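You operate a simulated robot arm through the tools that you are given. There is no shell and no other tool.

You are at the controls of a simulated robot arm. One attempt, no reset.

JOB
Put the felt pad with blue grip on the orange card marked purple. Take the brush with red band and leave it on the rubber piece marked thin. Lift the blue bin lid open. Do these in any order. Set down upright: felt pad with blue grip, brush with red band.

It is judged by the outcome, as a careful person would: the job done as asked, and still so three seconds after it is handed in. It fails if anything else is knocked over, pushed out of place, dropped, spilled or broken. Lids that push on must go on centred and level and be pressed home; caps that screw on are set level and turned clockwise until they are tight.

ROBOT AND FRAMES
A 7-joint arm with a two-finger parallel gripper on a trunk, on a base that moves. Base frame: it is fixed to the floor where the robot stands at the start and does not move with it; the origin is under the middle of the robot, x ahead of it, y to its left, z up. Readings come in mm, degrees, newtons and seconds.
It reaches about 1147 mm from its shoulder. Its first joint turns from -166.0 to 166.0 degrees. Places, roughly: blue bin lid [-1500, 5100, 500]; brush with red band (8x4x6 cm) [-5900, 400, 800]; felt pad with blue grip (5x5x6 cm) [-400, -1600, 900]; orange card marked purple [-250, -1500, 750]; rubber piece marked thin [-3250, 2000, 750]. Payload 3.43 kg.
The TCP is the grasp point between the finger pads, 30 mm short of the fingertips. In the tool frame z runs along the fingers and y along their closing line. Largest opening 94 mm; finger width 28, thickness 10; the body of the gripper, 50 by 96 mm, starts 55 mm behind the TCP.
Orientation is that of the tool frame in the base frame, as a unit quaternion [w, x, y, z]. With the fingers straight down and closing along the base's y, the tool's x points along the base's -x, its y along +y and its z along -z.

CONTROLS
- The arm moves only by the tool step_arm. Its argument "targets" is a list of rows, each a list of 3 entries, a list of its own where there are three numbers: the turn, a rotation vector about the tool's x, y, z in units of 5 degrees (1.0 is 5 degrees), then the shift along the tool's x, y, z in units of 20 mm (1.0 is 20 mm), then the finger opening in mm, from 0 to 94. In form: [[[wx, wy, wz], [x, y, z], grip], ...]. A call has 1 to 20 rows; each row shifts and turns the commanded pose from where the row before left it, along the tool's axes as they then stand. A call with a number of a shift or a turn outside -1 to 1 is refused whole. Rows are played at 5 a second. More than 50 mm and 8.6 degrees between two rows, or a gripper value outside its range, and nothing of the call is played. Where a pose cannot be reached the arm comes as near as it can. A force on the tool above 40 N (or 10 N above the force at the start of the call, whichever is more), or a blocked arm, ends the call early, and 0.2 s more pass. Each finger travels about 45 mm/s and halts on what it meets, pressing with about 32 N; the grip force reading is that of the motor and also rises with nothing between the fingers. The clock runs only during rows and for 0.2 s after the last one: add rows that do not move to give the fingers time. It gives the time, the measured TCP pose, the force on the tool (base axes), the opening and the grip force at its end, in the units of the frame above (readings bear some noise), with the torque about the TCP (base axes, N m) and any sound that the robot's microphone picked up.
- Cameras (640 x 400 px; columns grow to the right, rows downward): "scene" is now at [31.7, 215.3, 1407.3]; the picture's right is [-0.22, -0.98, 0.00], its down [-0.39, 0.09, -0.92] and it looks along [0.90, -0.20, -0.40] (base axes); focal length 283 px, centre (320, 200). "wrist" rides on the gripper at [76, 14, -102] in the tool frame; the picture's right is [-0.18, 0.98, 0.00], its down [-0.75, -0.14, -0.64] and it looks along [-0.63, -0.12, 0.77] (tool axes); focal length 243 px, centre (320, 200). There is no depth. A picture from a camera that has moved, and an enlarged one, comes with that camera's place and axes in the base frame and with its lens.
- snapshot(camera): a new picture of that camera. No time passes.
- steer(legs): drives the robot by 1 to 6 legs, each [ahead, turn to the left] in mm and degrees, along the robot's own axes; the way and the turn of a leg run together, so that a leg with both is an arc; at most 1500 mm and 180 degrees a leg. The arm and the cameras ride along, it lands a little off, and it stops where it bumps. It gives what a move gives.
- aim_head(pan, tilt): turns the head with the scene camera to pan (to the left, within 120 degrees either way) and tilt (down, from -29 to 69), counted from straight ahead of the robot. It gives what a move gives.
- enlarge(camera, box): a new picture of the part [left, top, right, bottom] of that camera's present view, enlarged. No time passes.
- sign_off(): hands the job in; it is judged then, once.

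Nothing tells you exact positions but the pictures and the camera data. Unless the task says otherwise, let go and move clear before handing in.

The tools are called as a command line: name --argument value ..., lists and objects as JSON in quotes. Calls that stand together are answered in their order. step_arm: Moves the arm, as the interface text tells. Its arguments: {"type":"object","properties":{"targets":{"type":"array","items":{"type":"array"}}},"required":["targets"]} The other tools are called the same way: steer (legs) drives the base; aim_head (pan, tilt) turns the head that bears the scene camera; snapshot (camera) takes a picture; enlarge (camera, box) takes an enlarged picture of a part of a camera's view; sign_off () hands the job in.

At the start:

```text
time_s: 0.0
position: [564.3, 200.4, 1111.1]
tcp_rot: [0.0, 0.002, 1.0, 0.0]
ft_force: [0.1, -0.7, -1.2]
moment: [0.01, -0.03, 0.0]
width: 94.0
grasp_force: 0.0
robot x, y, heading: [-0.4, 5.6, 0.1]
head pan, tilt (commanded): [-12.8, 23.3]
```

scene: 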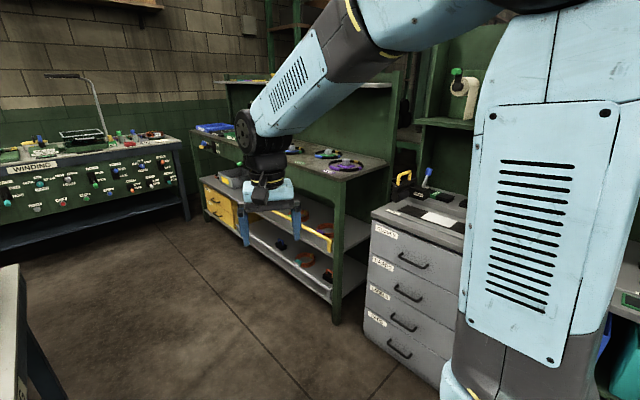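
wrist: 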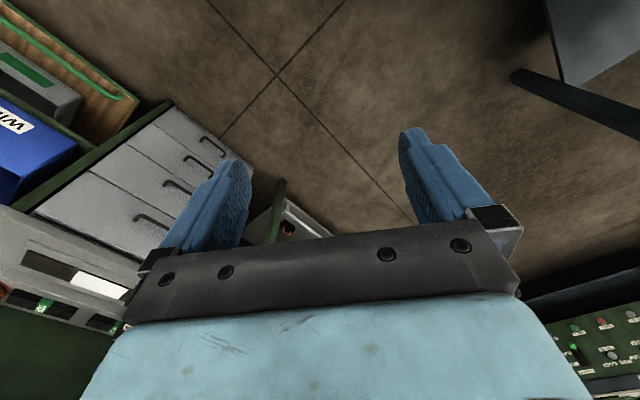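

I see a workshop with benches and drawers in front; the felt pad and its card should be to the robot's right and slightly behind. I'll turn the head to look around first.

aim_head --pan -100 --tilt 25

snapshot --camera "scene"

aim_head --pan 110 --tilt 15

snapshot --camera "scene"

aim_head --pan 50 --tilt 20

snapshot --camera "scene"

```text
time_s: 1.6
position: [562.5, 199.2, 1113.4]
tcp_rot: [0.0, 0.002, 1.0, 0.0]
ft_force: [-0.2, 0.6, 0.0]
moment: [-0.02, -0.02, 0.0]
width: 94.3
grasp_force: 0.2
robot x, y, heading: [-0.0, 1.1, 0.1]
head pan, tilt (commanded): [-100.0, 25.0]
```

```text
taken
camera scene: at [-74.5, 145.1, 1404.6], right [-0.98, 0.17, 0.0], down [0.07, 0.42, -0.91], along [-0.16, -0.89, -0.42], focal length 283 px, centre (320, 200)
```

scene: 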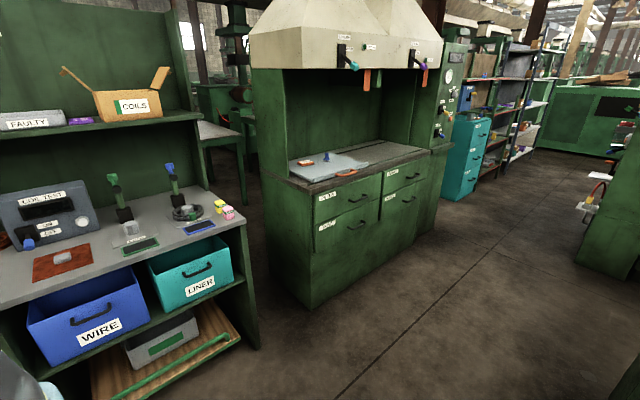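

```text
time_s: 4.7
position: [564.7, 199.3, 1111.8]
tcp_rot: [0.0, 0.003, 1.0, 0.0]
ft_force: [0.3, -0.1, 0.6]
moment: [-0.02, 0.01, 0.04]
width: 94.1
grasp_force: 0.1
robot x, y, heading: [2.3, 0.3, 0.1]
head pan, tilt (commanded): [110.0, 15.0]
```

```text
taken
camera scene: at [-90.4, 323.7, 1420.8], right [0.94, 0.34, 0.0], down [0.09, -0.24, -0.97], along [-0.33, 0.91, -0.26], focal length 283 px, centre (320, 200)
```

scene: 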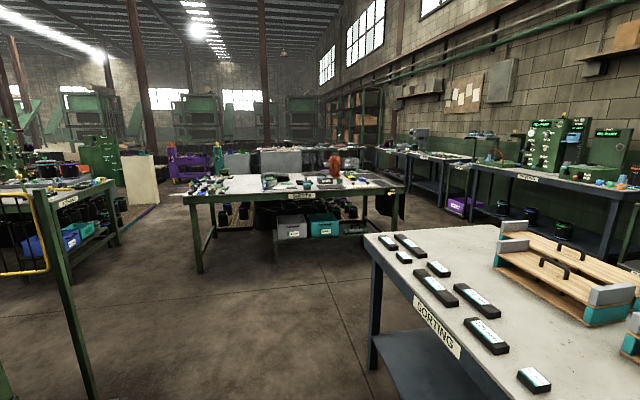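

```text
time_s: 6.0
position: [563.6, 198.8, 1111.7]
tcp_rot: [0.001, 0.003, 1.0, 0.0]
ft_force: [0.7, -0.2, -0.3]
moment: [0.01, -0.01, 0.02]
width: 94.1
grasp_force: 0.1
robot x, y, heading: [2.0, 1.7, -0.0]
head pan, tilt (commanded): [50.0, 20.0]
```

```text
taken
camera scene: at [1.3, 307.2, 1412.6], right [0.77, -0.64, 0.0], down [-0.22, -0.26, -0.94], along [0.6, 0.72, -0.34], focal length 283 px, centre (320, 200)
```

scene: 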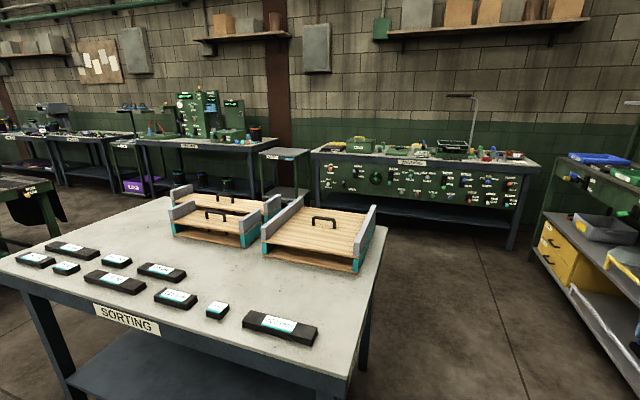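

The felt pad appears to be in the green fume cabinet to the right. I'll zoom in there.

aim_head --pan -100 --tilt 25

enlarge --camera "scene" --box '[260, 110, 460, 235]'

enlarge --camera "scene" --box '[285, 135, 385, 197]'

enlarge --camera "scene" --box '[0, 150, 260, 312]'

```text
time_s: 8.3
position: [562.0, 199.9, 1113.5]
tcp_rot: [0.001, 0.002, 1.0, 0.0]
ft_force: [-0.1, 0.7, 0.6]
moment: [0.0, 0.0, 0.02]
width: 94.1
grasp_force: 0.0
robot x, y, heading: [-0.6, -1.5, -0.1]
head pan, tilt (commanded): [-100.0, 25.0]
```

```text
3.20 times, centred on (360, 172) of scene
camera zoom: at [-74.5, 145.1, 1404.6], right [-0.98, 0.17, 0.0], down [0.07, 0.42, -0.91], along [-0.16, -0.89, -0.42], focal length 906 px, centre (192, 288)
```

zoom: 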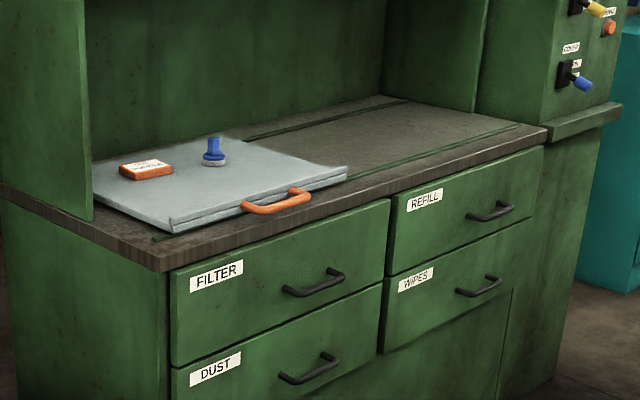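

```text
6.40 times, centred on (335, 166) of scene
camera zoom: at [-74.5, 145.1, 1404.6], right [-0.98, 0.17, 0.0], down [0.07, 0.42, -0.91], along [-0.16, -0.89, -0.42], focal length 1812 px, centre (224, 418)
```

zoom: 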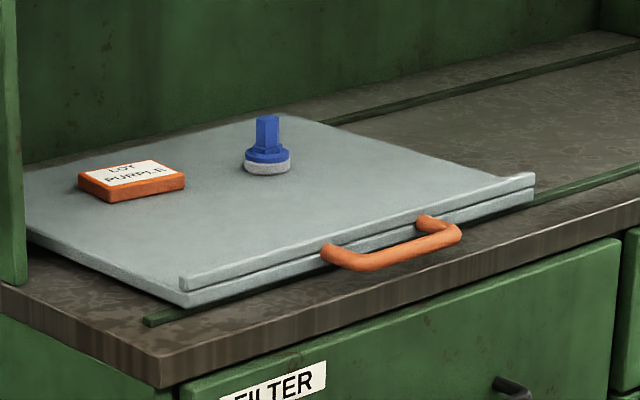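

```text
2.46 times, centred on (130, 231) of scene
camera zoom: at [-74.5, 145.1, 1404.6], right [-0.98, 0.17, 0.0], down [0.07, 0.42, -0.91], along [-0.16, -0.89, -0.42], focal length 697 px, centre (788, 124)
```

zoom: 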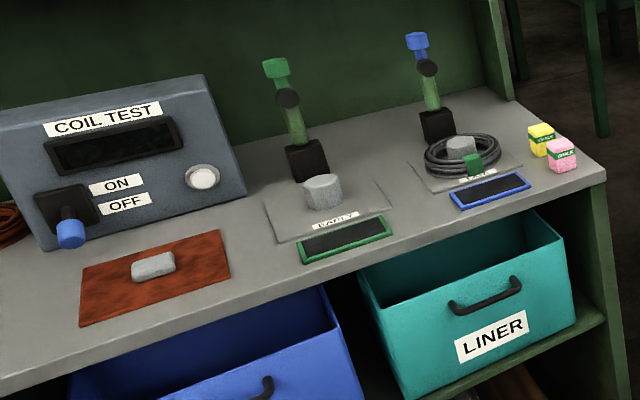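

The pad (blue knob on grey felt) and the orange "LOT PURPLE" block sit on a sliding tray in the hooded cabinet, which faces me at roughly a 30° skew. I'll turn right by 60° in place to face parallel to it, then look at the space behind and around.

steer --legs '[[0, -60]]'

aim_head --pan -120 --tilt 25

snapshot --camera "scene"

aim_head --pan -60 --tilt 30

snapshot --camera "scene"

snapshot --camera "wrist"

```text
time_s: 11.7
position: [462.2, -383.6, 1114.3]
tcp_rot: [0.0, 0.494, 0.87, 0.0]
ft_force: [-0.1, 0.5, 0.5]
moment: [-0.01, 0.04, 0.03]
width: 94.0
grasp_force: 0.1
robot x, y, heading: [59.8, 30.9, -59.1]
head pan, tilt (commanded): [-100.0, 25.0]
stopped in leg 1: the robot was blocked; the commanded pose is now the measured one
```

```text
time_s: 12.6
position: [461.9, -383.3, 1112.9]
tcp_rot: [0.0, 0.494, 0.869, 0.0]
ft_force: [-0.7, 0.1, -0.2]
moment: [0.0, -0.02, -0.04]
width: 94.0
grasp_force: 0.0
robot x, y, heading: [57.0, 31.8, -59.1]
head pan, tilt (commanded): [-120.0, 25.0]
```

```text
taken
camera scene: at [137.3, 201.4, 1404.6], right [-0.01, 1.0, 0.0], down [0.42, 0.01, -0.91], along [-0.91, -0.01, -0.42], focal length 283 px, centre (320, 200)
```

scene: 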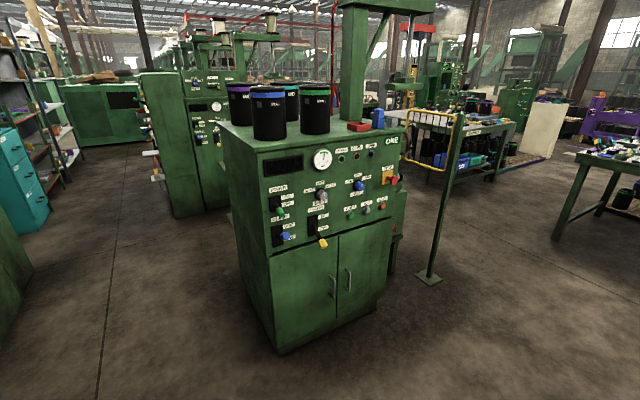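

```text
time_s: 13.8
position: [462.2, -383.6, 1113.8]
tcp_rot: [0.0, 0.495, 0.869, 0.0]
ft_force: [-0.3, 0.6, 0.2]
moment: [0.03, -0.02, 0.02]
width: 93.8
grasp_force: 0.1
robot x, y, heading: [55.4, 30.5, -59.2]
head pan, tilt (commanded): [-60.0, 30.0]
```

```text
taken
camera scene: at [185.3, 123.8, 1396.6], right [-0.87, 0.49, 0.0], down [0.24, 0.44, -0.87], along [-0.42, -0.76, -0.5], focal length 283 px, centre (320, 200)
```

scene: 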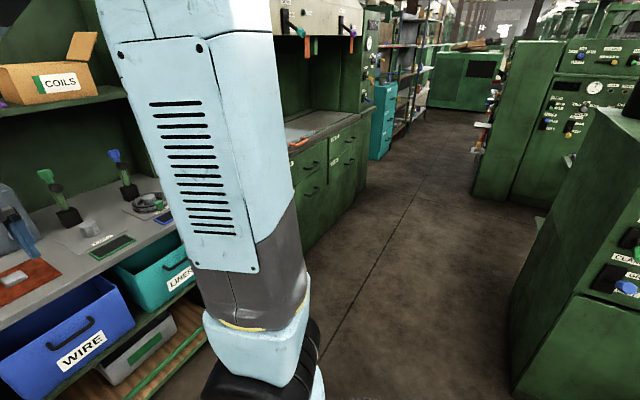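

```text
taken
camera wrist: at [435.0, -311.6, 1215.8], right [0.94, 0.34, 0.0], down [0.26, -0.72, 0.64], along [0.22, -0.6, -0.77], focal length 243 px, centre (320, 200)
```

wrist: 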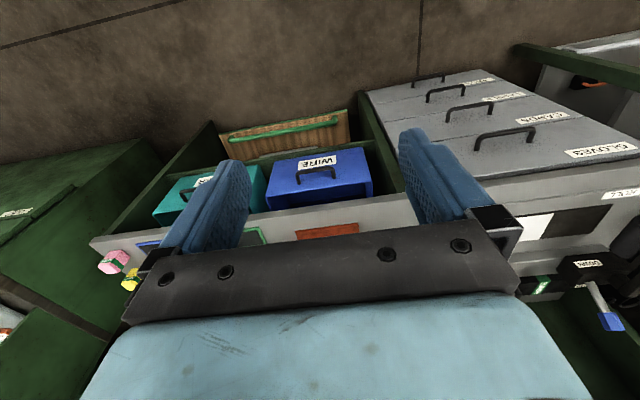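

The turn stopped almost at the end with a bump reported. I'll look downward around the base to see what it touched.

aim_head --pan 0 --tilt 60

snapshot --camera "scene"

aim_head --pan 60 --tilt 50

snapshot --camera "scene"

aim_head --pan 120 --tilt 50

snapshot --camera "scene"

aim_head --pan -120 --tilt 65

snapshot --camera "scene"

```text
time_s: 15.2
position: [461.6, -383.2, 1113.6]
tcp_rot: [0.0, 0.495, 0.869, 0.0]
ft_force: [0.1, -0.5, -0.3]
moment: [0.02, 0.0, 0.0]
width: 94.0
grasp_force: 0.3
robot x, y, heading: [61.0, 31.8, -59.4]
head pan, tilt (commanded): [0.0, 60.0]
```

```text
taken
camera scene: at [263.5, 145.4, 1354.5], right [-0.86, -0.51, 0.0], down [-0.44, 0.74, -0.5], along [0.26, -0.43, -0.87], focal length 283 px, centre (320, 200)
```

scene: 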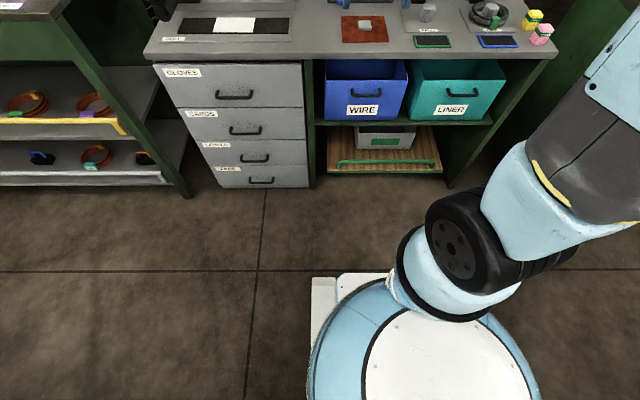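

```text
time_s: 16.4
position: [461.5, -383.6, 1113.5]
tcp_rot: [0.0, 0.495, 0.869, 0.0]
ft_force: [1.0, 0.5, -0.4]
moment: [0.03, 0.04, 0.0]
width: 93.9
grasp_force: 0.1
robot x, y, heading: [58.1, 34.3, -59.0]
head pan, tilt (commanded): [60.0, 50.0]
```

```text
taken
camera scene: at [306.4, 203.7, 1367.0], right [0.01, -1.0, 0.0], down [-0.77, -0.01, -0.64], along [0.64, 0.01, -0.77], focal length 283 px, centre (320, 200)
```

scene: 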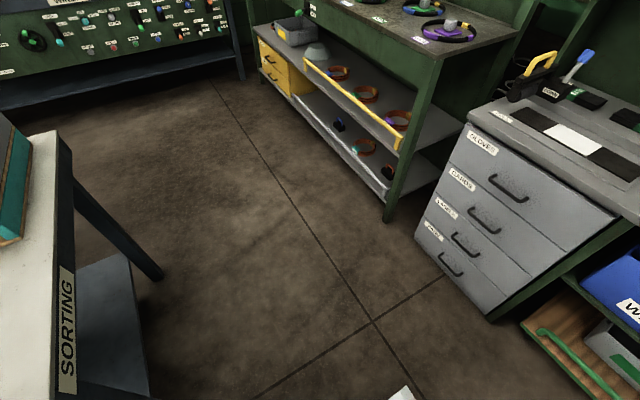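

```text
time_s: 17.8
position: [461.8, -383.9, 1113.8]
tcp_rot: [0.0, 0.495, 0.869, 0.0]
ft_force: [0.3, 0.5, 0.3]
moment: [0.03, -0.04, 0.01]
width: 93.9
grasp_force: 0.0
robot x, y, heading: [54.4, 28.6, -59.3]
head pan, tilt (commanded): [120.0, 50.0]
```

```text
taken
camera scene: at [267.1, 269.9, 1367.1], right [0.87, -0.49, 0.0], down [-0.37, -0.67, -0.64], along [0.31, 0.56, -0.77], focal length 283 px, centre (320, 200)
```

scene: 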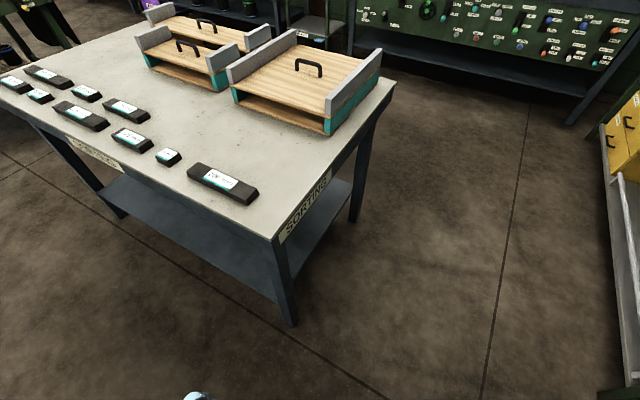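

```text
time_s: 21.1
position: [461.2, -383.5, 1114.0]
tcp_rot: [0.0, 0.495, 0.869, 0.0]
ft_force: [-0.1, -0.3, -0.4]
moment: [0.02, 0.03, 0.02]
width: 93.7
grasp_force: 0.1
robot x, y, heading: [55.6, 32.5, -59.2]
head pan, tilt (commanded): [-120.0, 65.0]
```

```text
taken
camera scene: at [168.8, 201.9, 1349.0], right [-0.01, 1.0, 0.0], down [0.91, 0.01, -0.42], along [-0.42, -0.01, -0.91], focal length 283 px, centre (320, 200)
```

scene: 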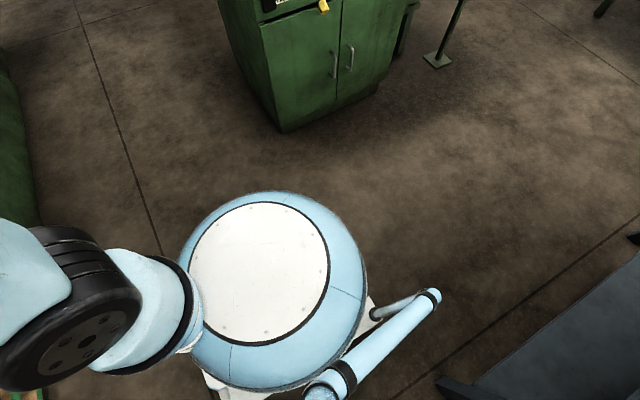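

Nothing looks disturbed on the floor or benches. I'll check the elbow and upper space too.

aim_head --pan -20 --tilt -10

snapshot --camera "scene"

aim_head --pan -20 --tilt 30

snapshot --camera "scene"

aim_head --pan -80 --tilt -5

snapshot --camera "scene"

```text
time_s: 22.9
position: [462.4, -383.3, 1113.3]
tcp_rot: [-0.001, 0.494, 0.869, 0.0]
ft_force: [-0.4, -0.6, -0.5]
moment: [0.06, -0.02, -0.03]
width: 94.0
grasp_force: 0.0
robot x, y, heading: [56.9, 27.4, -59.4]
head pan, tilt (commanded): [-20.0, -10.0]
```

```text
taken
camera scene: at [245.2, 119.9, 1460.1], right [-0.98, -0.19, 0.0], down [0.03, -0.17, -0.98], along [0.18, -0.97, 0.17], focal length 283 px, centre (320, 200)
```

scene: 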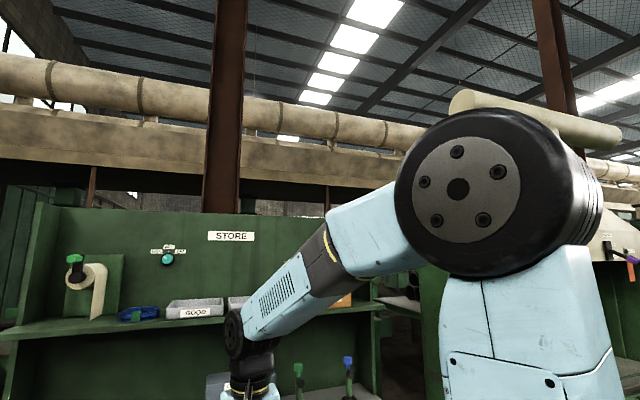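

```text
time_s: 24.0
position: [462.6, -384.5, 1112.9]
tcp_rot: [-0.001, 0.495, 0.869, 0.001]
ft_force: [0.5, -0.3, -0.8]
moment: [0.01, 0.01, -0.01]
width: 93.8
grasp_force: 0.0
robot x, y, heading: [57.6, 32.3, -59.1]
head pan, tilt (commanded): [-20.0, 30.0]
```

```text
taken
camera scene: at [246.4, 113.9, 1396.6], right [-0.98, -0.19, 0.0], down [-0.09, 0.49, -0.87], along [0.16, -0.85, -0.5], focal length 283 px, centre (320, 200)
```

scene: 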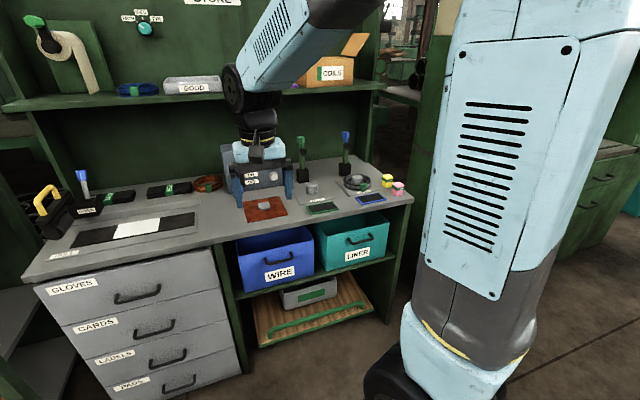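

```text
time_s: 25.3
position: [461.3, -383.3, 1112.7]
tcp_rot: [0.0, 0.495, 0.869, 0.0]
ft_force: [-0.9, 0.4, 0.0]
moment: [0.01, -0.01, 0.02]
width: 93.8
grasp_force: 0.2
robot x, y, heading: [56.8, 28.2, -59.1]
head pan, tilt (commanded): [-80.0, -5.0]
```

```text
taken
camera scene: at [163.3, 145.5, 1452.7], right [-0.65, 0.76, 0.0], down [-0.07, -0.06, -1.0], along [-0.75, -0.65, 0.09], focal length 283 px, centre (320, 200)
```

scene: 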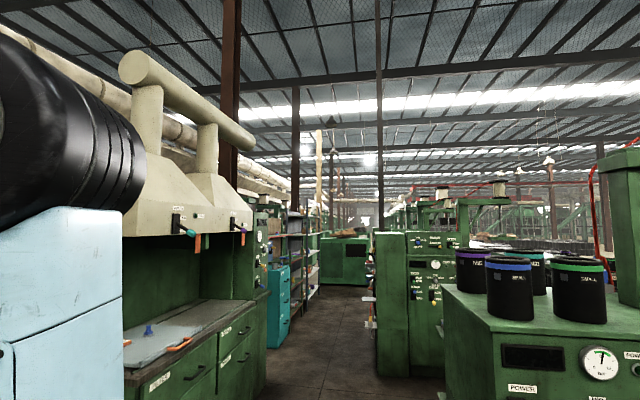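

The arm's shoulder is on the trunk's centre and the elbow stands high; the hood's lower lip looks to be around z≈1.43 m, counter at about 0.85 m. I'll ease forward a little, then turn right and drive alongside toward the hood cabinet.

steer --legs '[[150, 0]]'

steer --legs '[[0, -90]]'

```text
time_s: 26.6
position: [537.3, -510.5, 1113.1]
tcp_rot: [0.0, 0.494, 0.869, 0.0]
ft_force: [-0.8, 0.0, -0.5]
moment: [0.0, -0.02, -0.01]
width: 94.0
grasp_force: 0.2
robot x, y, heading: [135.5, -97.5, -59.2]
head pan, tilt (commanded): [-80.0, -5.0]
```

```text
time_s: 30.1
position: [-89.9, -638.1, 1113.3]
tcp_rot: [-0.001, 0.891, 0.453, 0.0]
ft_force: [0.2, -0.6, -0.4]
moment: [0.02, 0.0, 0.01]
width: 94.2
grasp_force: 0.1
robot x, y, heading: [193.8, -139.0, -128.3]
head pan, tilt (commanded): [-80.0, -5.0]
stopped in leg 1: the robot was blocked; the commanded pose is now the measured one
```

The second turn stopped early too. I'll look around to find what is being touched.

snapshot --camera "wrist"

aim_head --pan -120 --tilt 50

snapshot --camera "scene"

aim_head --pan -40 --tilt 40

snapshot --camera "scene"

aim_head --pan 30 --tilt 45

snapshot --camera "scene"

aim_head --pan 110 --tilt 50

snapshot --camera "scene"

```text
taken
camera wrist: at [-33.1, -584.2, 1216.8], right [0.69, -0.73, 0.0], down [-0.56, -0.53, 0.64], along [-0.47, -0.44, -0.77], focal length 243 px, centre (320, 200)
```

wrist: 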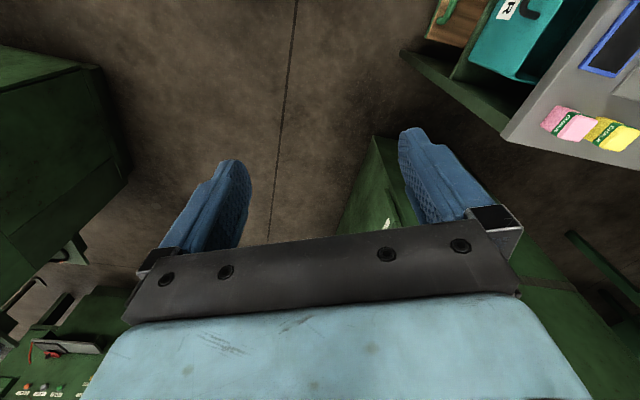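

```text
time_s: 31.3
position: [-89.2, -637.4, 1114.6]
tcp_rot: [0.0, 0.892, 0.453, 0.0]
ft_force: [-0.9, 0.2, -0.4]
moment: [-0.04, 0.01, -0.01]
width: 94.2
grasp_force: 0.1
robot x, y, heading: [186.7, -139.2, -128.0]
head pan, tilt (commanded): [-120.0, 50.0]
```

```text
taken
camera scene: at [383.8, -165.1, 1367.2], right [0.93, 0.38, 0.0], down [0.29, -0.71, -0.64], along [-0.24, 0.6, -0.77], focal length 283 px, centre (320, 200)
```

scene: 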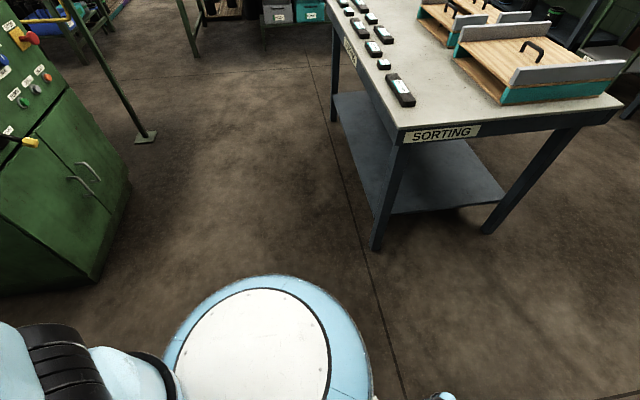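

```text
time_s: 32.9
position: [-90.4, -635.5, 1114.0]
tcp_rot: [0.001, 0.891, 0.454, 0.0]
ft_force: [0.3, -0.2, -0.3]
moment: [0.01, -0.02, -0.04]
width: 93.9
grasp_force: 0.1
robot x, y, heading: [188.0, -138.7, -128.0]
head pan, tilt (commanded): [-40.0, 40.0]
```

```text
taken
camera scene: at [329.6, -254.2, 1381.2], right [-0.21, 0.98, 0.0], down [0.63, 0.13, -0.77], along [-0.75, -0.16, -0.64], focal length 283 px, centre (320, 200)
```

scene: 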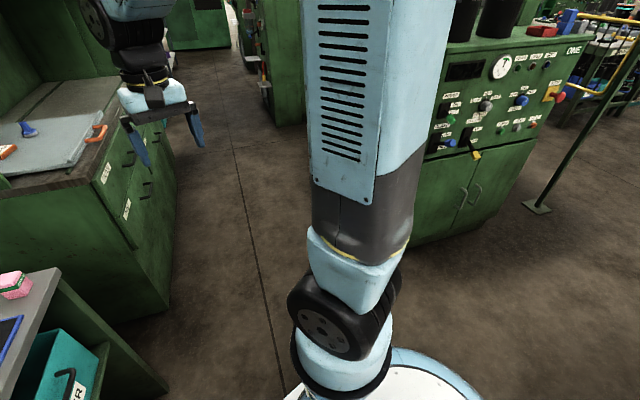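

```text
time_s: 34.3
position: [-89.8, -637.1, 1113.7]
tcp_rot: [0.0, 0.891, 0.453, 0.0]
ft_force: [-0.1, -0.4, 0.2]
moment: [-0.02, -0.01, 0.03]
width: 94.2
grasp_force: 0.0
robot x, y, heading: [193.0, -139.5, -128.3]
head pan, tilt (commanded): [30.0, 45.0]
```

```text
taken
camera scene: at [401.4, -317.1, 1374.0], right [-0.99, 0.14, 0.0], down [0.1, 0.7, -0.71], along [-0.1, -0.7, -0.71], focal length 283 px, centre (320, 200)
```

scene: 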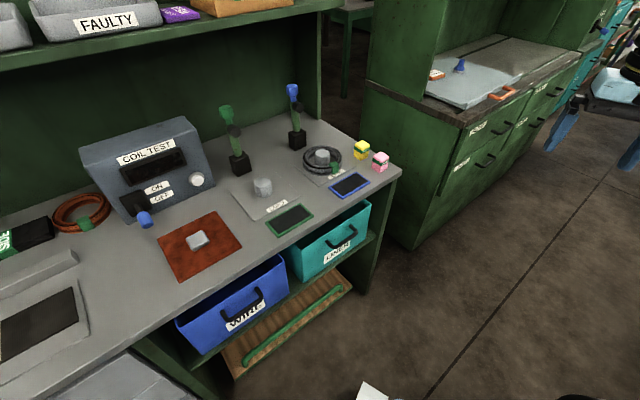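

```text
time_s: 35.8
position: [-89.8, -636.9, 1114.7]
tcp_rot: [0.0, 0.892, 0.453, -0.001]
ft_force: [-0.5, -0.2, -0.2]
moment: [0.03, -0.02, -0.03]
width: 93.8
grasp_force: 0.0
robot x, y, heading: [189.5, -141.1, -128.0]
head pan, tilt (commanded): [110.0, 50.0]
```

```text
taken
camera scene: at [486.0, -260.4, 1367.1], right [-0.31, -0.95, 0.0], down [-0.73, 0.24, -0.64], along [0.61, -0.2, -0.77], focal length 283 px, centre (320, 200)
```

scene: 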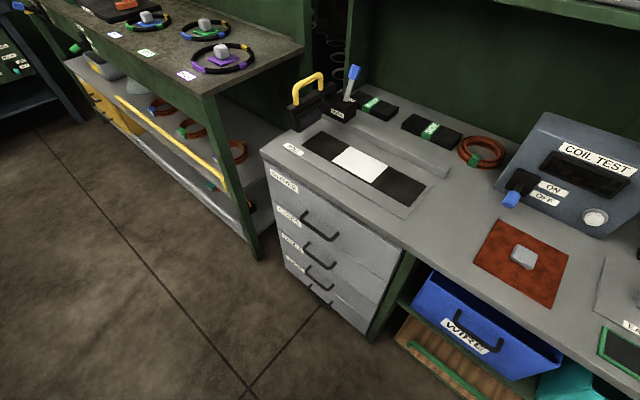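

There's no visible contact; the numbers show the base actually pivots about a point ~65 mm front-right of its origin, so large turns look like a "block". I'll use smaller turns per call.

steer --legs '[[0, -25]]'

```text
time_s: 37.6
position: [-273.7, -470.3, 1114.2]
tcp_rot: [0.0, 0.969, 0.249, 0.0]
ft_force: [-0.3, 0.5, -1.1]
moment: [-0.01, 0.01, 0.01]
width: 94.0
grasp_force: 0.1
robot x, y, heading: [201.0, -162.3, -152.8]
head pan, tilt (commanded): [110.0, 50.0]
```

steer --legs '[[1230, 0]]'

steer --legs '[[0, 35]]'

steer --legs '[[0, 35]]'

aim_head --pan -10 --tilt 35

snapshot --camera "scene"

```text
time_s: 44.1
position: [-1395.8, -1058.6, 1115.9]
tcp_rot: [0.0, 0.968, 0.252, 0.0]
ft_force: [0.3, 0.6, -0.3]
moment: [0.0, -0.02, 0.0]
width: 93.8
grasp_force: 0.1
robot x, y, heading: [-923.2, -751.0, -152.7]
head pan, tilt (commanded): [110.0, 50.0]
```

```text
time_s: 46.4
position: [-1137.3, -1269.2, 1116.4]
tcp_rot: [0.001, 0.851, 0.525, 0.001]
ft_force: [-0.4, -0.6, 0.4]
moment: [0.0, 0.03, 0.04]
width: 93.8
grasp_force: 0.1
robot x, y, heading: [-951.1, -730.1, -117.9]
head pan, tilt (commanded): [110.0, 50.0]
```

```text
time_s: 48.6
position: [-798.4, -1282.0, 1115.5]
tcp_rot: [0.001, 0.657, 0.754, 0.001]
ft_force: [0.0, -0.1, -0.9]
moment: [0.02, 0.02, -0.01]
width: 93.9
grasp_force: 0.2
robot x, y, heading: [-990.1, -735.8, -83.9]
head pan, tilt (commanded): [110.0, 50.0]
```

```text
time_s: 50.6
position: [-798.1, -1283.4, 1116.9]
tcp_rot: [0.0, 0.657, 0.754, 0.0]
ft_force: [0.4, 0.7, 0.2]
moment: [-0.03, 0.02, -0.01]
width: 94.1
grasp_force: 0.1
robot x, y, heading: [-988.0, -734.8, -83.9]
head pan, tilt (commanded): [-10.0, 35.0]
```

```text
taken
camera scene: at [-765.7, -738.9, 1388.8], right [-1.0, 0.07, 0.0], down [0.04, 0.57, -0.82], along [-0.05, -0.82, -0.57], focal length 283 px, centre (320, 200)
```

scene: 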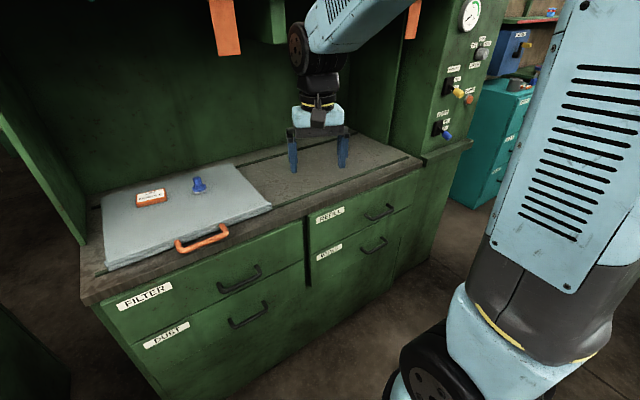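

I've triangulated the pad base at about (-420, -1550, 873) and the card at about (-283, -1508, top ≈890); the cabinet front faces heading -58°. I'll turn to face it and take closer looks.

steer --legs '[[0, 26]]'

aim_head --pan 0 --tilt 30

snapshot --camera "scene"

snapshot --camera "wrist"

```text
time_s: 52.5
position: [-573.1, -1138.2, 1116.5]
tcp_rot: [0.0, 0.465, 0.886, -0.001]
ft_force: [-0.6, -0.3, 0.1]
moment: [-0.01, 0.02, 0.01]
width: 94.1
grasp_force: 0.1
robot x, y, heading: [-1010.8, -750.7, -57.9]
head pan, tilt (commanded): [-10.0, 35.0]
```

```text
time_s: 53.2
position: [-573.1, -1139.3, 1116.9]
tcp_rot: [0.0, 0.465, 0.885, 0.0]
ft_force: [0.4, 0.4, 0.1]
moment: [-0.02, -0.01, -0.01]
width: 94.0
grasp_force: 0.0
robot x, y, heading: [-1015.6, -747.5, -57.7]
head pan, tilt (commanded): [0.0, 30.0]
```

```text
taken
camera scene: at [-796.9, -651.3, 1396.5], right [-0.84, -0.53, 0.0], down [-0.27, 0.42, -0.87], along [0.46, -0.73, -0.5], focal length 283 px, centre (320, 200)
```

scene: 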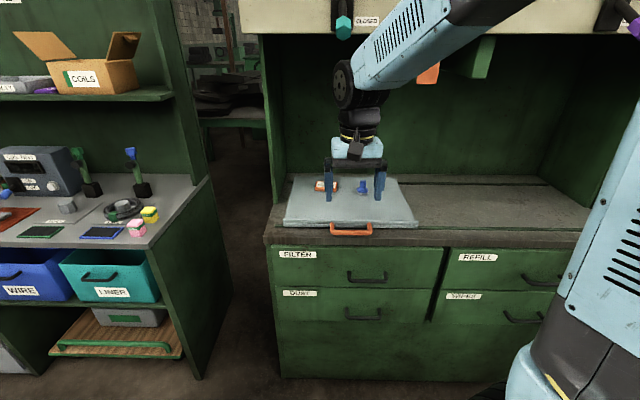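

```text
taken
camera wrist: at [-604.9, -1069.0, 1219.0], right [0.91, 0.41, 0.0], down [0.31, -0.7, 0.64], along [0.26, -0.59, -0.77], focal length 243 px, centre (320, 200)
```

wrist: 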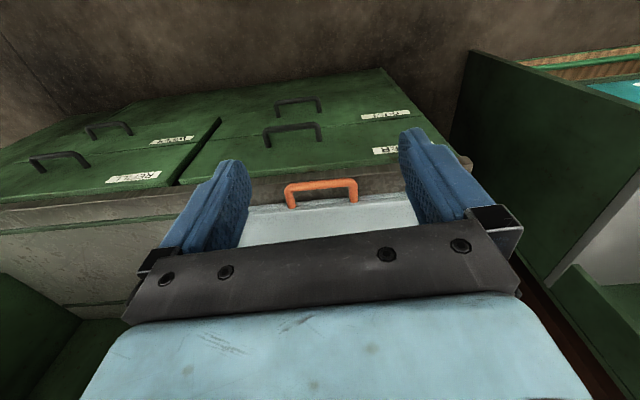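

enlarge --camera "scene" --box '[270, 150, 430, 250]'

aim_head --pan 20 --tilt -15

snapshot --camera "scene"

```text
4.00 times, centred on (350, 200) of scene
camera zoom: at [-796.9, -651.3, 1396.5], right [-0.84, -0.53, 0.0], down [-0.27, 0.42, -0.87], along [0.46, -0.73, -0.5], focal length 1133 px, centre (200, 200)
```

zoom: 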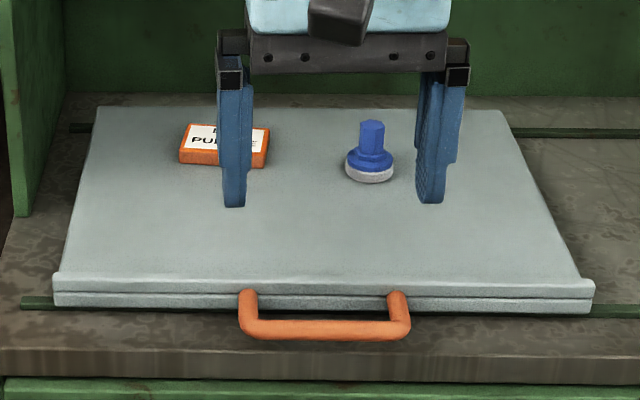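

```text
time_s: 54.3
position: [-572.2, -1139.7, 1116.4]
tcp_rot: [0.0, 0.466, 0.885, 0.0]
ft_force: [0.8, 1.0, 0.4]
moment: [0.02, -0.01, 0.01]
width: 94.2
grasp_force: 0.1
robot x, y, heading: [-1010.9, -750.5, -57.6]
head pan, tilt (commanded): [20.0, -15.0]
```

```text
taken
camera scene: at [-781.5, -624.2, 1467.3], right [-0.61, -0.79, 0.0], down [0.2, -0.16, -0.97], along [0.76, -0.59, 0.26], focal length 283 px, centre (320, 200)
```

scene: 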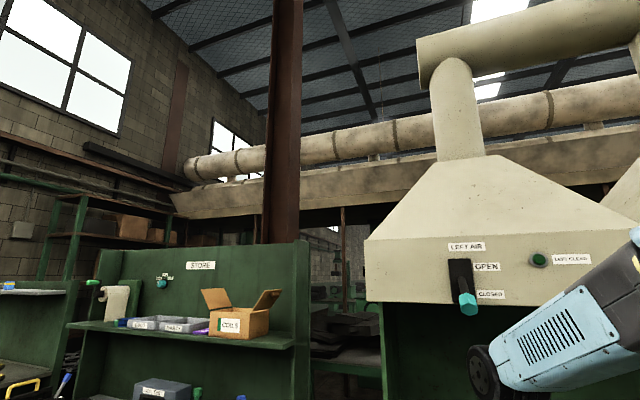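

The pad is at about (-420.6, -1554, base z≈874, top ≈930), the card's centre about (-281, -1512, top ≈885). I'll move forward 80 mm so both are in comfortable reach with the elbow staying below and outside the hood lip (z≈1407).

steer --legs '[[80, 0]]'

aim_head --pan 0 --tilt 25

snapshot --camera "scene"

```text
time_s: 55.4
position: [-529.4, -1206.6, 1117.1]
tcp_rot: [0.0, 0.465, 0.885, 0.0]
ft_force: [-0.5, 0.6, 0.3]
moment: [-0.02, 0.02, -0.01]
width: 93.9
grasp_force: 0.1
robot x, y, heading: [-970.6, -822.5, -57.7]
head pan, tilt (commanded): [20.0, -15.0]
```

```text
time_s: 56.5
position: [-529.4, -1208.6, 1118.4]
tcp_rot: [0.0, 0.465, 0.885, 0.0]
ft_force: [-0.5, 0.3, 0.3]
moment: [0.03, -0.02, 0.01]
width: 94.4
grasp_force: 0.0
robot x, y, heading: [-970.3, -817.3, -57.7]
head pan, tilt (commanded): [0.0, 25.0]
```

```text
taken
camera scene: at [-752.3, -721.6, 1404.6], right [-0.84, -0.54, 0.0], down [-0.23, 0.36, -0.91], along [0.49, -0.77, -0.42], focal length 283 px, centre (320, 200)
```

scene: 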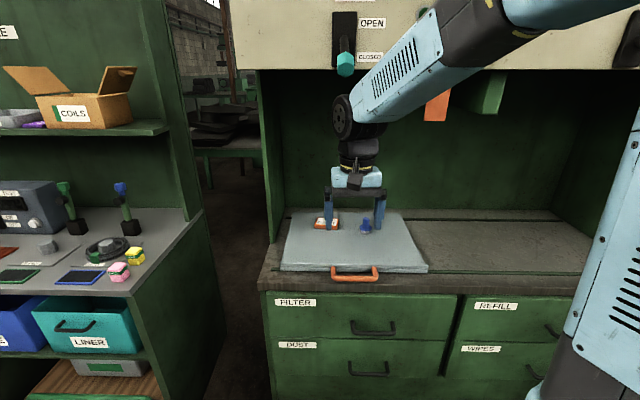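

step_arm --targets '[[[0, 0, 0], [0, 0, 1], 94], [[0, 0, 0], [0, 0, 1], 94], [[0, 0, 0], [0, 0, 1], 94], [[0, 0, 0], [0, 0, 1], 94], [[0, 0, 0], [0, 0, 1], 94], [[0, 0, 0], [0, 0, 0.8], 94], [[0, 0, 0], [-0.9, -0.3, 0], 94], [[0, 0, 0], [-0.9, -0.3, 0], 94], [[0, 0, 0], [-0.9, -0.3, 0], 94], [[0, 0, 0], [-0.9, -0.3, 0], 94], [[0, 0, 0], [-0.9, -0.3, 0], 94], [[0, 0, 0], [-0.9, -0.3, 0], 94], [[0, 0, 0], [-0.9, -0.3, 0], 94], [[0, 0, 0], [-0.9, -0.3, 0], 94]]'

snapshot --camera "scene"

snapshot --camera "wrist"

```text
time_s: 59.5
position: [-487.9, -1353.3, 1002.5]
tcp_rot: [0.001, 0.465, 0.885, 0.0]
ft_force: [-0.5, -0.1, -0.1]
moment: [-0.03, -0.05, 0.02]
width: 93.9
grasp_force: 0.1
robot x, y, heading: [-971.2, -823.0, -57.7]
head pan, tilt (commanded): [0.0, 25.0]
```

```text
taken
camera scene: at [-752.4, -721.5, 1404.5], right [-0.84, -0.53, 0.0], down [-0.23, 0.36, -0.91], along [0.48, -0.77, -0.42], focal length 283 px, centre (320, 200)
```

scene: 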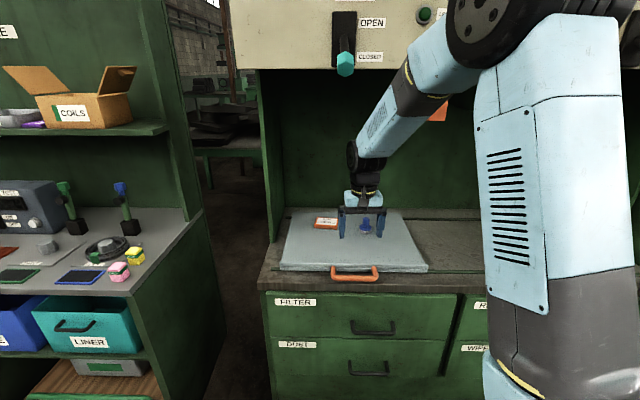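

```text
taken
camera wrist: at [-518.6, -1283.1, 1105.0], right [0.91, 0.41, 0.0], down [0.31, -0.7, 0.64], along [0.26, -0.59, -0.77], focal length 243 px, centre (320, 200)
```

wrist: 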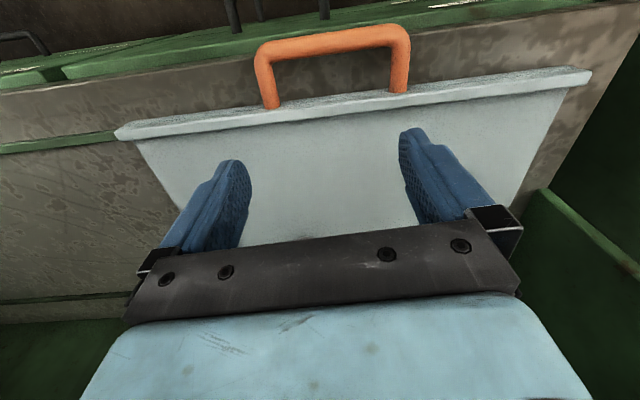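

step_arm --targets '[[[0, 0, 0], [-0.925, -0.266, 0], 94], [[0, 0, 0], [-0.925, -0.266, 0], 94], [[0, 0, 0], [-0.925, -0.266, 0], 94], [[0, 0, 0], [-0.925, -0.266, 0], 94], [[0, 0, 0], [-0.925, -0.266, 0], 94], [[0, 0, 0], [-0.925, -0.266, 0], 94], [[0, 0, 0], [-0.925, -0.266, 0], 94], [[0, 0, 0], [-0.925, -0.266, 0], 94], [[0, 0, 0], [-0.925, -0.266, 0], 94], [[0, 0, 0], [-0.925, -0.266, 0], 94]]'

snapshot --camera "scene"

snapshot --camera "wrist"

```text
time_s: 61.6
position: [-425.2, -1535.1, 1000.7]
tcp_rot: [0.0, 0.465, 0.885, 0.0]
ft_force: [0.2, 0.1, -0.1]
moment: [-0.01, -0.01, -0.01]
width: 94.2
grasp_force: 0.1
robot x, y, heading: [-971.7, -822.1, -57.5]
head pan, tilt (commanded): [0.0, 25.0]
```

```text
taken
camera scene: at [-752.3, -721.7, 1404.5], right [-0.84, -0.53, 0.0], down [-0.23, 0.36, -0.91], along [0.48, -0.77, -0.42], focal length 283 px, centre (320, 200)
```

scene: 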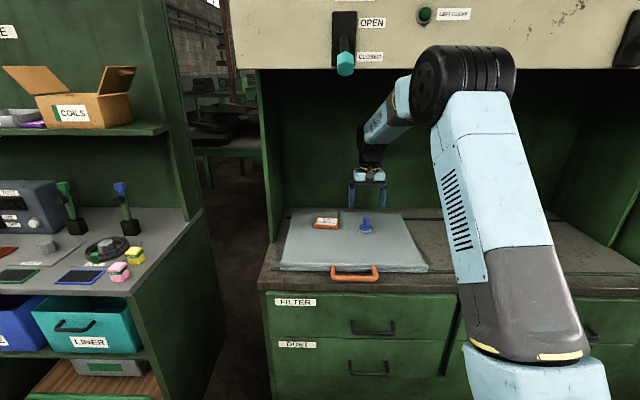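

```text
taken
camera wrist: at [-456.4, -1466.2, 1103.5], right [0.91, 0.41, 0.0], down [0.31, -0.7, 0.64], along [0.26, -0.59, -0.77], focal length 243 px, centre (320, 200)
```

wrist: 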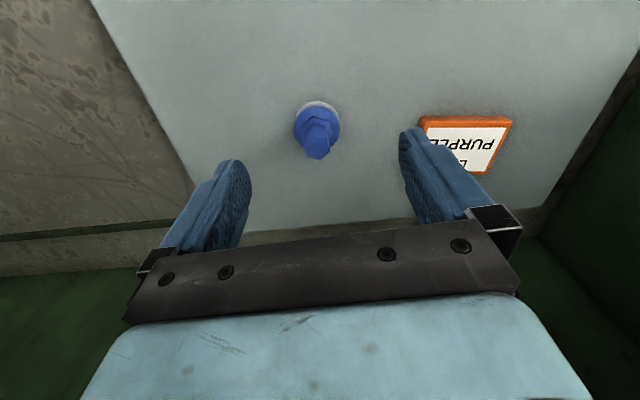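

The pad is nearly centred between the fingers. I'll finish the horizontal alignment and lower to stem height.

step_arm --targets '[[[0, 0, 0], [-0.785, -0.24, 0], 94], [[0, 0, 0], [0, 0, 0.9], 94], [[0, 0, 0], [0, 0, 0.9], 94], [[0, 0, 0], [0, 0, 0.9], 94], [[0, 0, 0], [0, 0, 0], 94]]'

snapshot --camera "wrist"

enlarge --camera "scene" --box '[300, 150, 460, 250]'

```text
time_s: 62.9
position: [-421.6, -1550.7, 948.8]
tcp_rot: [0.0, 0.465, 0.886, 0.0]
ft_force: [0.1, -0.1, 0.2]
moment: [-0.01, 0.0, 0.01]
width: 94.1
grasp_force: 0.0
robot x, y, heading: [-972.2, -817.4, -57.9]
head pan, tilt (commanded): [0.0, 25.0]
```

```text
taken
camera wrist: at [-452.9, -1481.4, 1050.8], right [0.91, 0.41, 0.0], down [0.31, -0.7, 0.64], along [0.26, -0.59, -0.77], focal length 243 px, centre (320, 200)
```

wrist: 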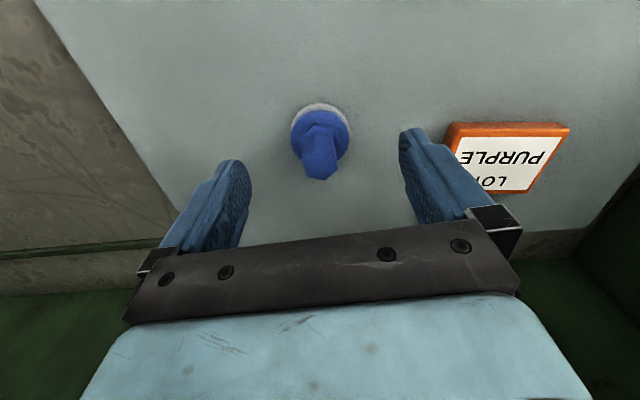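

```text
4.00 times, centred on (380, 200) of scene
camera zoom: at [-752.2, -722.0, 1404.5], right [-0.84, -0.53, 0.0], down [-0.23, 0.36, -0.91], along [0.48, -0.77, -0.42], focal length 1133 px, centre (80, 200)
```

zoom: 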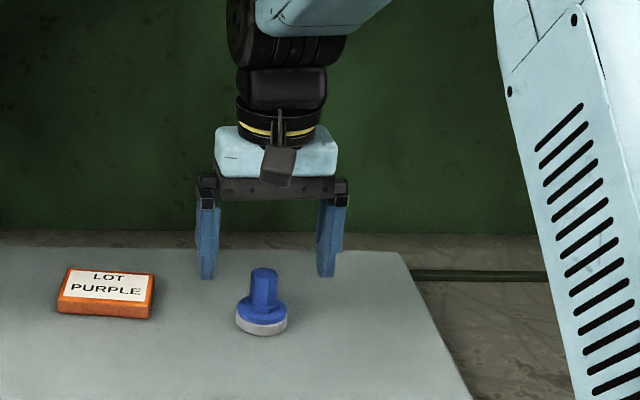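

Alignment is good (pad ≈(-421,-1552), stem z≈899–926). I'll lower the last bit and close on the stem.

step_arm --targets '[[[0, 0, 0], [-0.03, 0, 0.85], 94], [[0, 0, 0], [0, 0, 0], 94], [[0, 0, 0], [0, 0, 0], 50], [[0, 0, 0], [0, 0, 0], 10], [[0, 0, 0], [0, 0, 0], 10], [[0, 0, 0], [0, 0, 0], 10], [[0, 0, 0], [0, 0, 0], 10], [[0, 0, 0], [0, 0, 0], 10]]'

snapshot --camera "wrist"

enlarge --camera "scene" --box '[300, 150, 460, 250]'

```text
time_s: 64.7
position: [-420.7, -1551.5, 930.6]
tcp_rot: [-0.001, 0.465, 0.885, -0.001]
ft_force: [-0.5, 0.4, 0.9]
moment: [-0.01, 0.02, 0.02]
width: 22.3
grasp_force: 31.7
robot x, y, heading: [-971.1, -821.3, -57.7]
head pan, tilt (commanded): [0.0, 25.0]
```

```text
taken
camera wrist: at [-452.5, -1482.2, 1033.1], right [0.91, 0.41, 0.0], down [0.31, -0.7, 0.64], along [0.26, -0.59, -0.77], focal length 243 px, centre (320, 200)
```

wrist: 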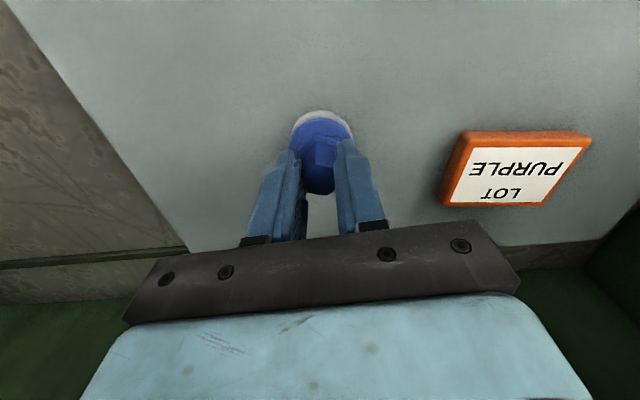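

```text
4.00 times, centred on (380, 200) of scene
camera zoom: at [-752.2, -722.0, 1404.5], right [-0.84, -0.53, 0.0], down [-0.23, 0.36, -0.91], along [0.48, -0.77, -0.42], focal length 1133 px, centre (80, 200)
```

zoom: 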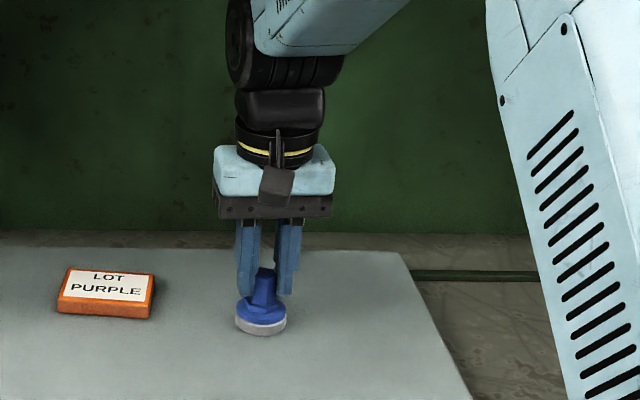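

Grasped (22 mm, 32 N). I'll lift 45 mm, carry it over the card and check from both cameras.

step_arm --targets '[[[0, 0, 0], [0, 0, -0.5], 10], [[0, 0, 0], [0, 0, -0.9], 10], [[0, 0, 0], [0, 0, -0.9], 10], [[0, 0, 0], [0, 0, 0], 10]]'

enlarge --camera "scene" --box '[300, 150, 460, 250]'

step_arm --targets '[[[0, 0, 0], [-0.2, 0.6, 0], 10], [[0, 0, 0], [-0.329, 0.963, 0], 10], [[0, 0, 0], [-0.329, 0.963, 0], 10], [[0, 0, 0], [-0.329, 0.963, 0], 10], [[0, 0, 0], [-0.329, 0.963, 0], 10], [[0, 0, 0], [-0.329, 0.963, 0], 10], [[0, 0, 0], [-0.329, 0.963, 0], 10], [[0, 0, 0], [-0.129, 0.363, 0], 10], [[0, 0, 0], [0, 0, 0], 10], [[0, 0, 0], [0, 0, 0], 10]]'

snapshot --camera "wrist"

enlarge --camera "scene" --box '[260, 150, 420, 250]'

```text
time_s: 65.7
position: [-420.3, -1552.4, 977.1]
tcp_rot: [0.0, 0.465, 0.885, 0.0]
ft_force: [-0.3, 1.1, -0.2]
moment: [0.03, -0.01, 0.02]
width: 22.2
grasp_force: 31.8
robot x, y, heading: [-969.0, -821.2, -57.5]
head pan, tilt (commanded): [0.0, 25.0]
```

```text
4.00 times, centred on (380, 200) of scene
camera zoom: at [-752.1, -722.0, 1404.5], right [-0.84, -0.53, 0.0], down [-0.23, 0.36, -0.91], along [0.48, -0.77, -0.42], focal length 1133 px, centre (80, 200)
```

zoom: 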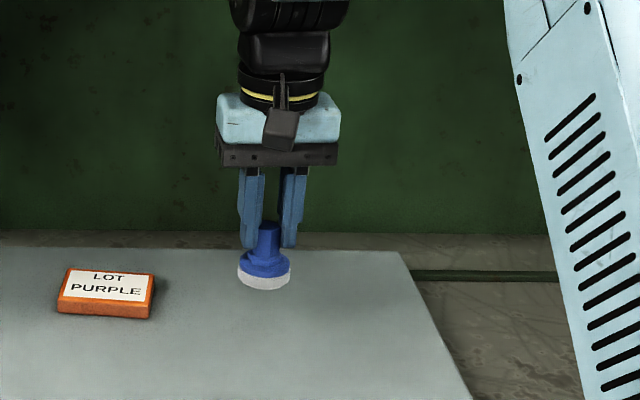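

```text
time_s: 67.8
position: [-280.7, -1514.0, 977.1]
tcp_rot: [0.001, 0.465, 0.885, 0.0]
ft_force: [-0.9, 0.9, -0.5]
moment: [0.04, 0.04, -0.01]
width: 22.1
grasp_force: 32.2
robot x, y, heading: [-969.1, -820.9, -58.0]
head pan, tilt (commanded): [0.0, 25.0]
```

```text
taken
camera wrist: at [-312.5, -1444.4, 1079.0], right [0.91, 0.41, 0.0], down [0.31, -0.7, 0.64], along [0.26, -0.59, -0.77], focal length 243 px, centre (320, 200)
```

wrist: 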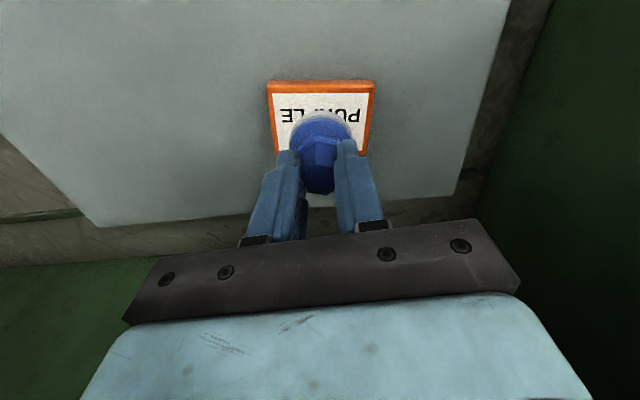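

```text
4.00 times, centred on (340, 200) of scene
camera zoom: at [-752.1, -722.1, 1404.5], right [-0.84, -0.53, 0.0], down [-0.23, 0.36, -0.91], along [0.48, -0.77, -0.42], focal length 1133 px, centre (240, 200)
```

zoom: 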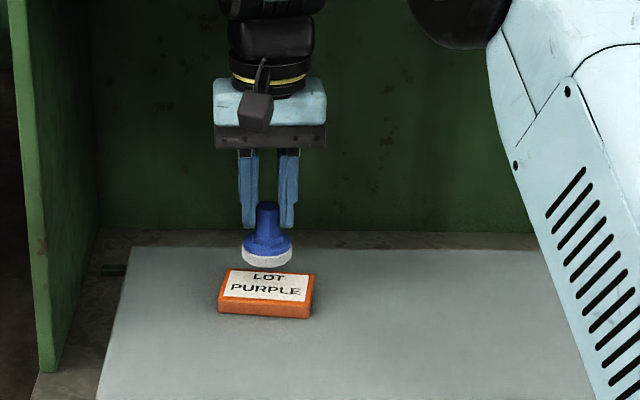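

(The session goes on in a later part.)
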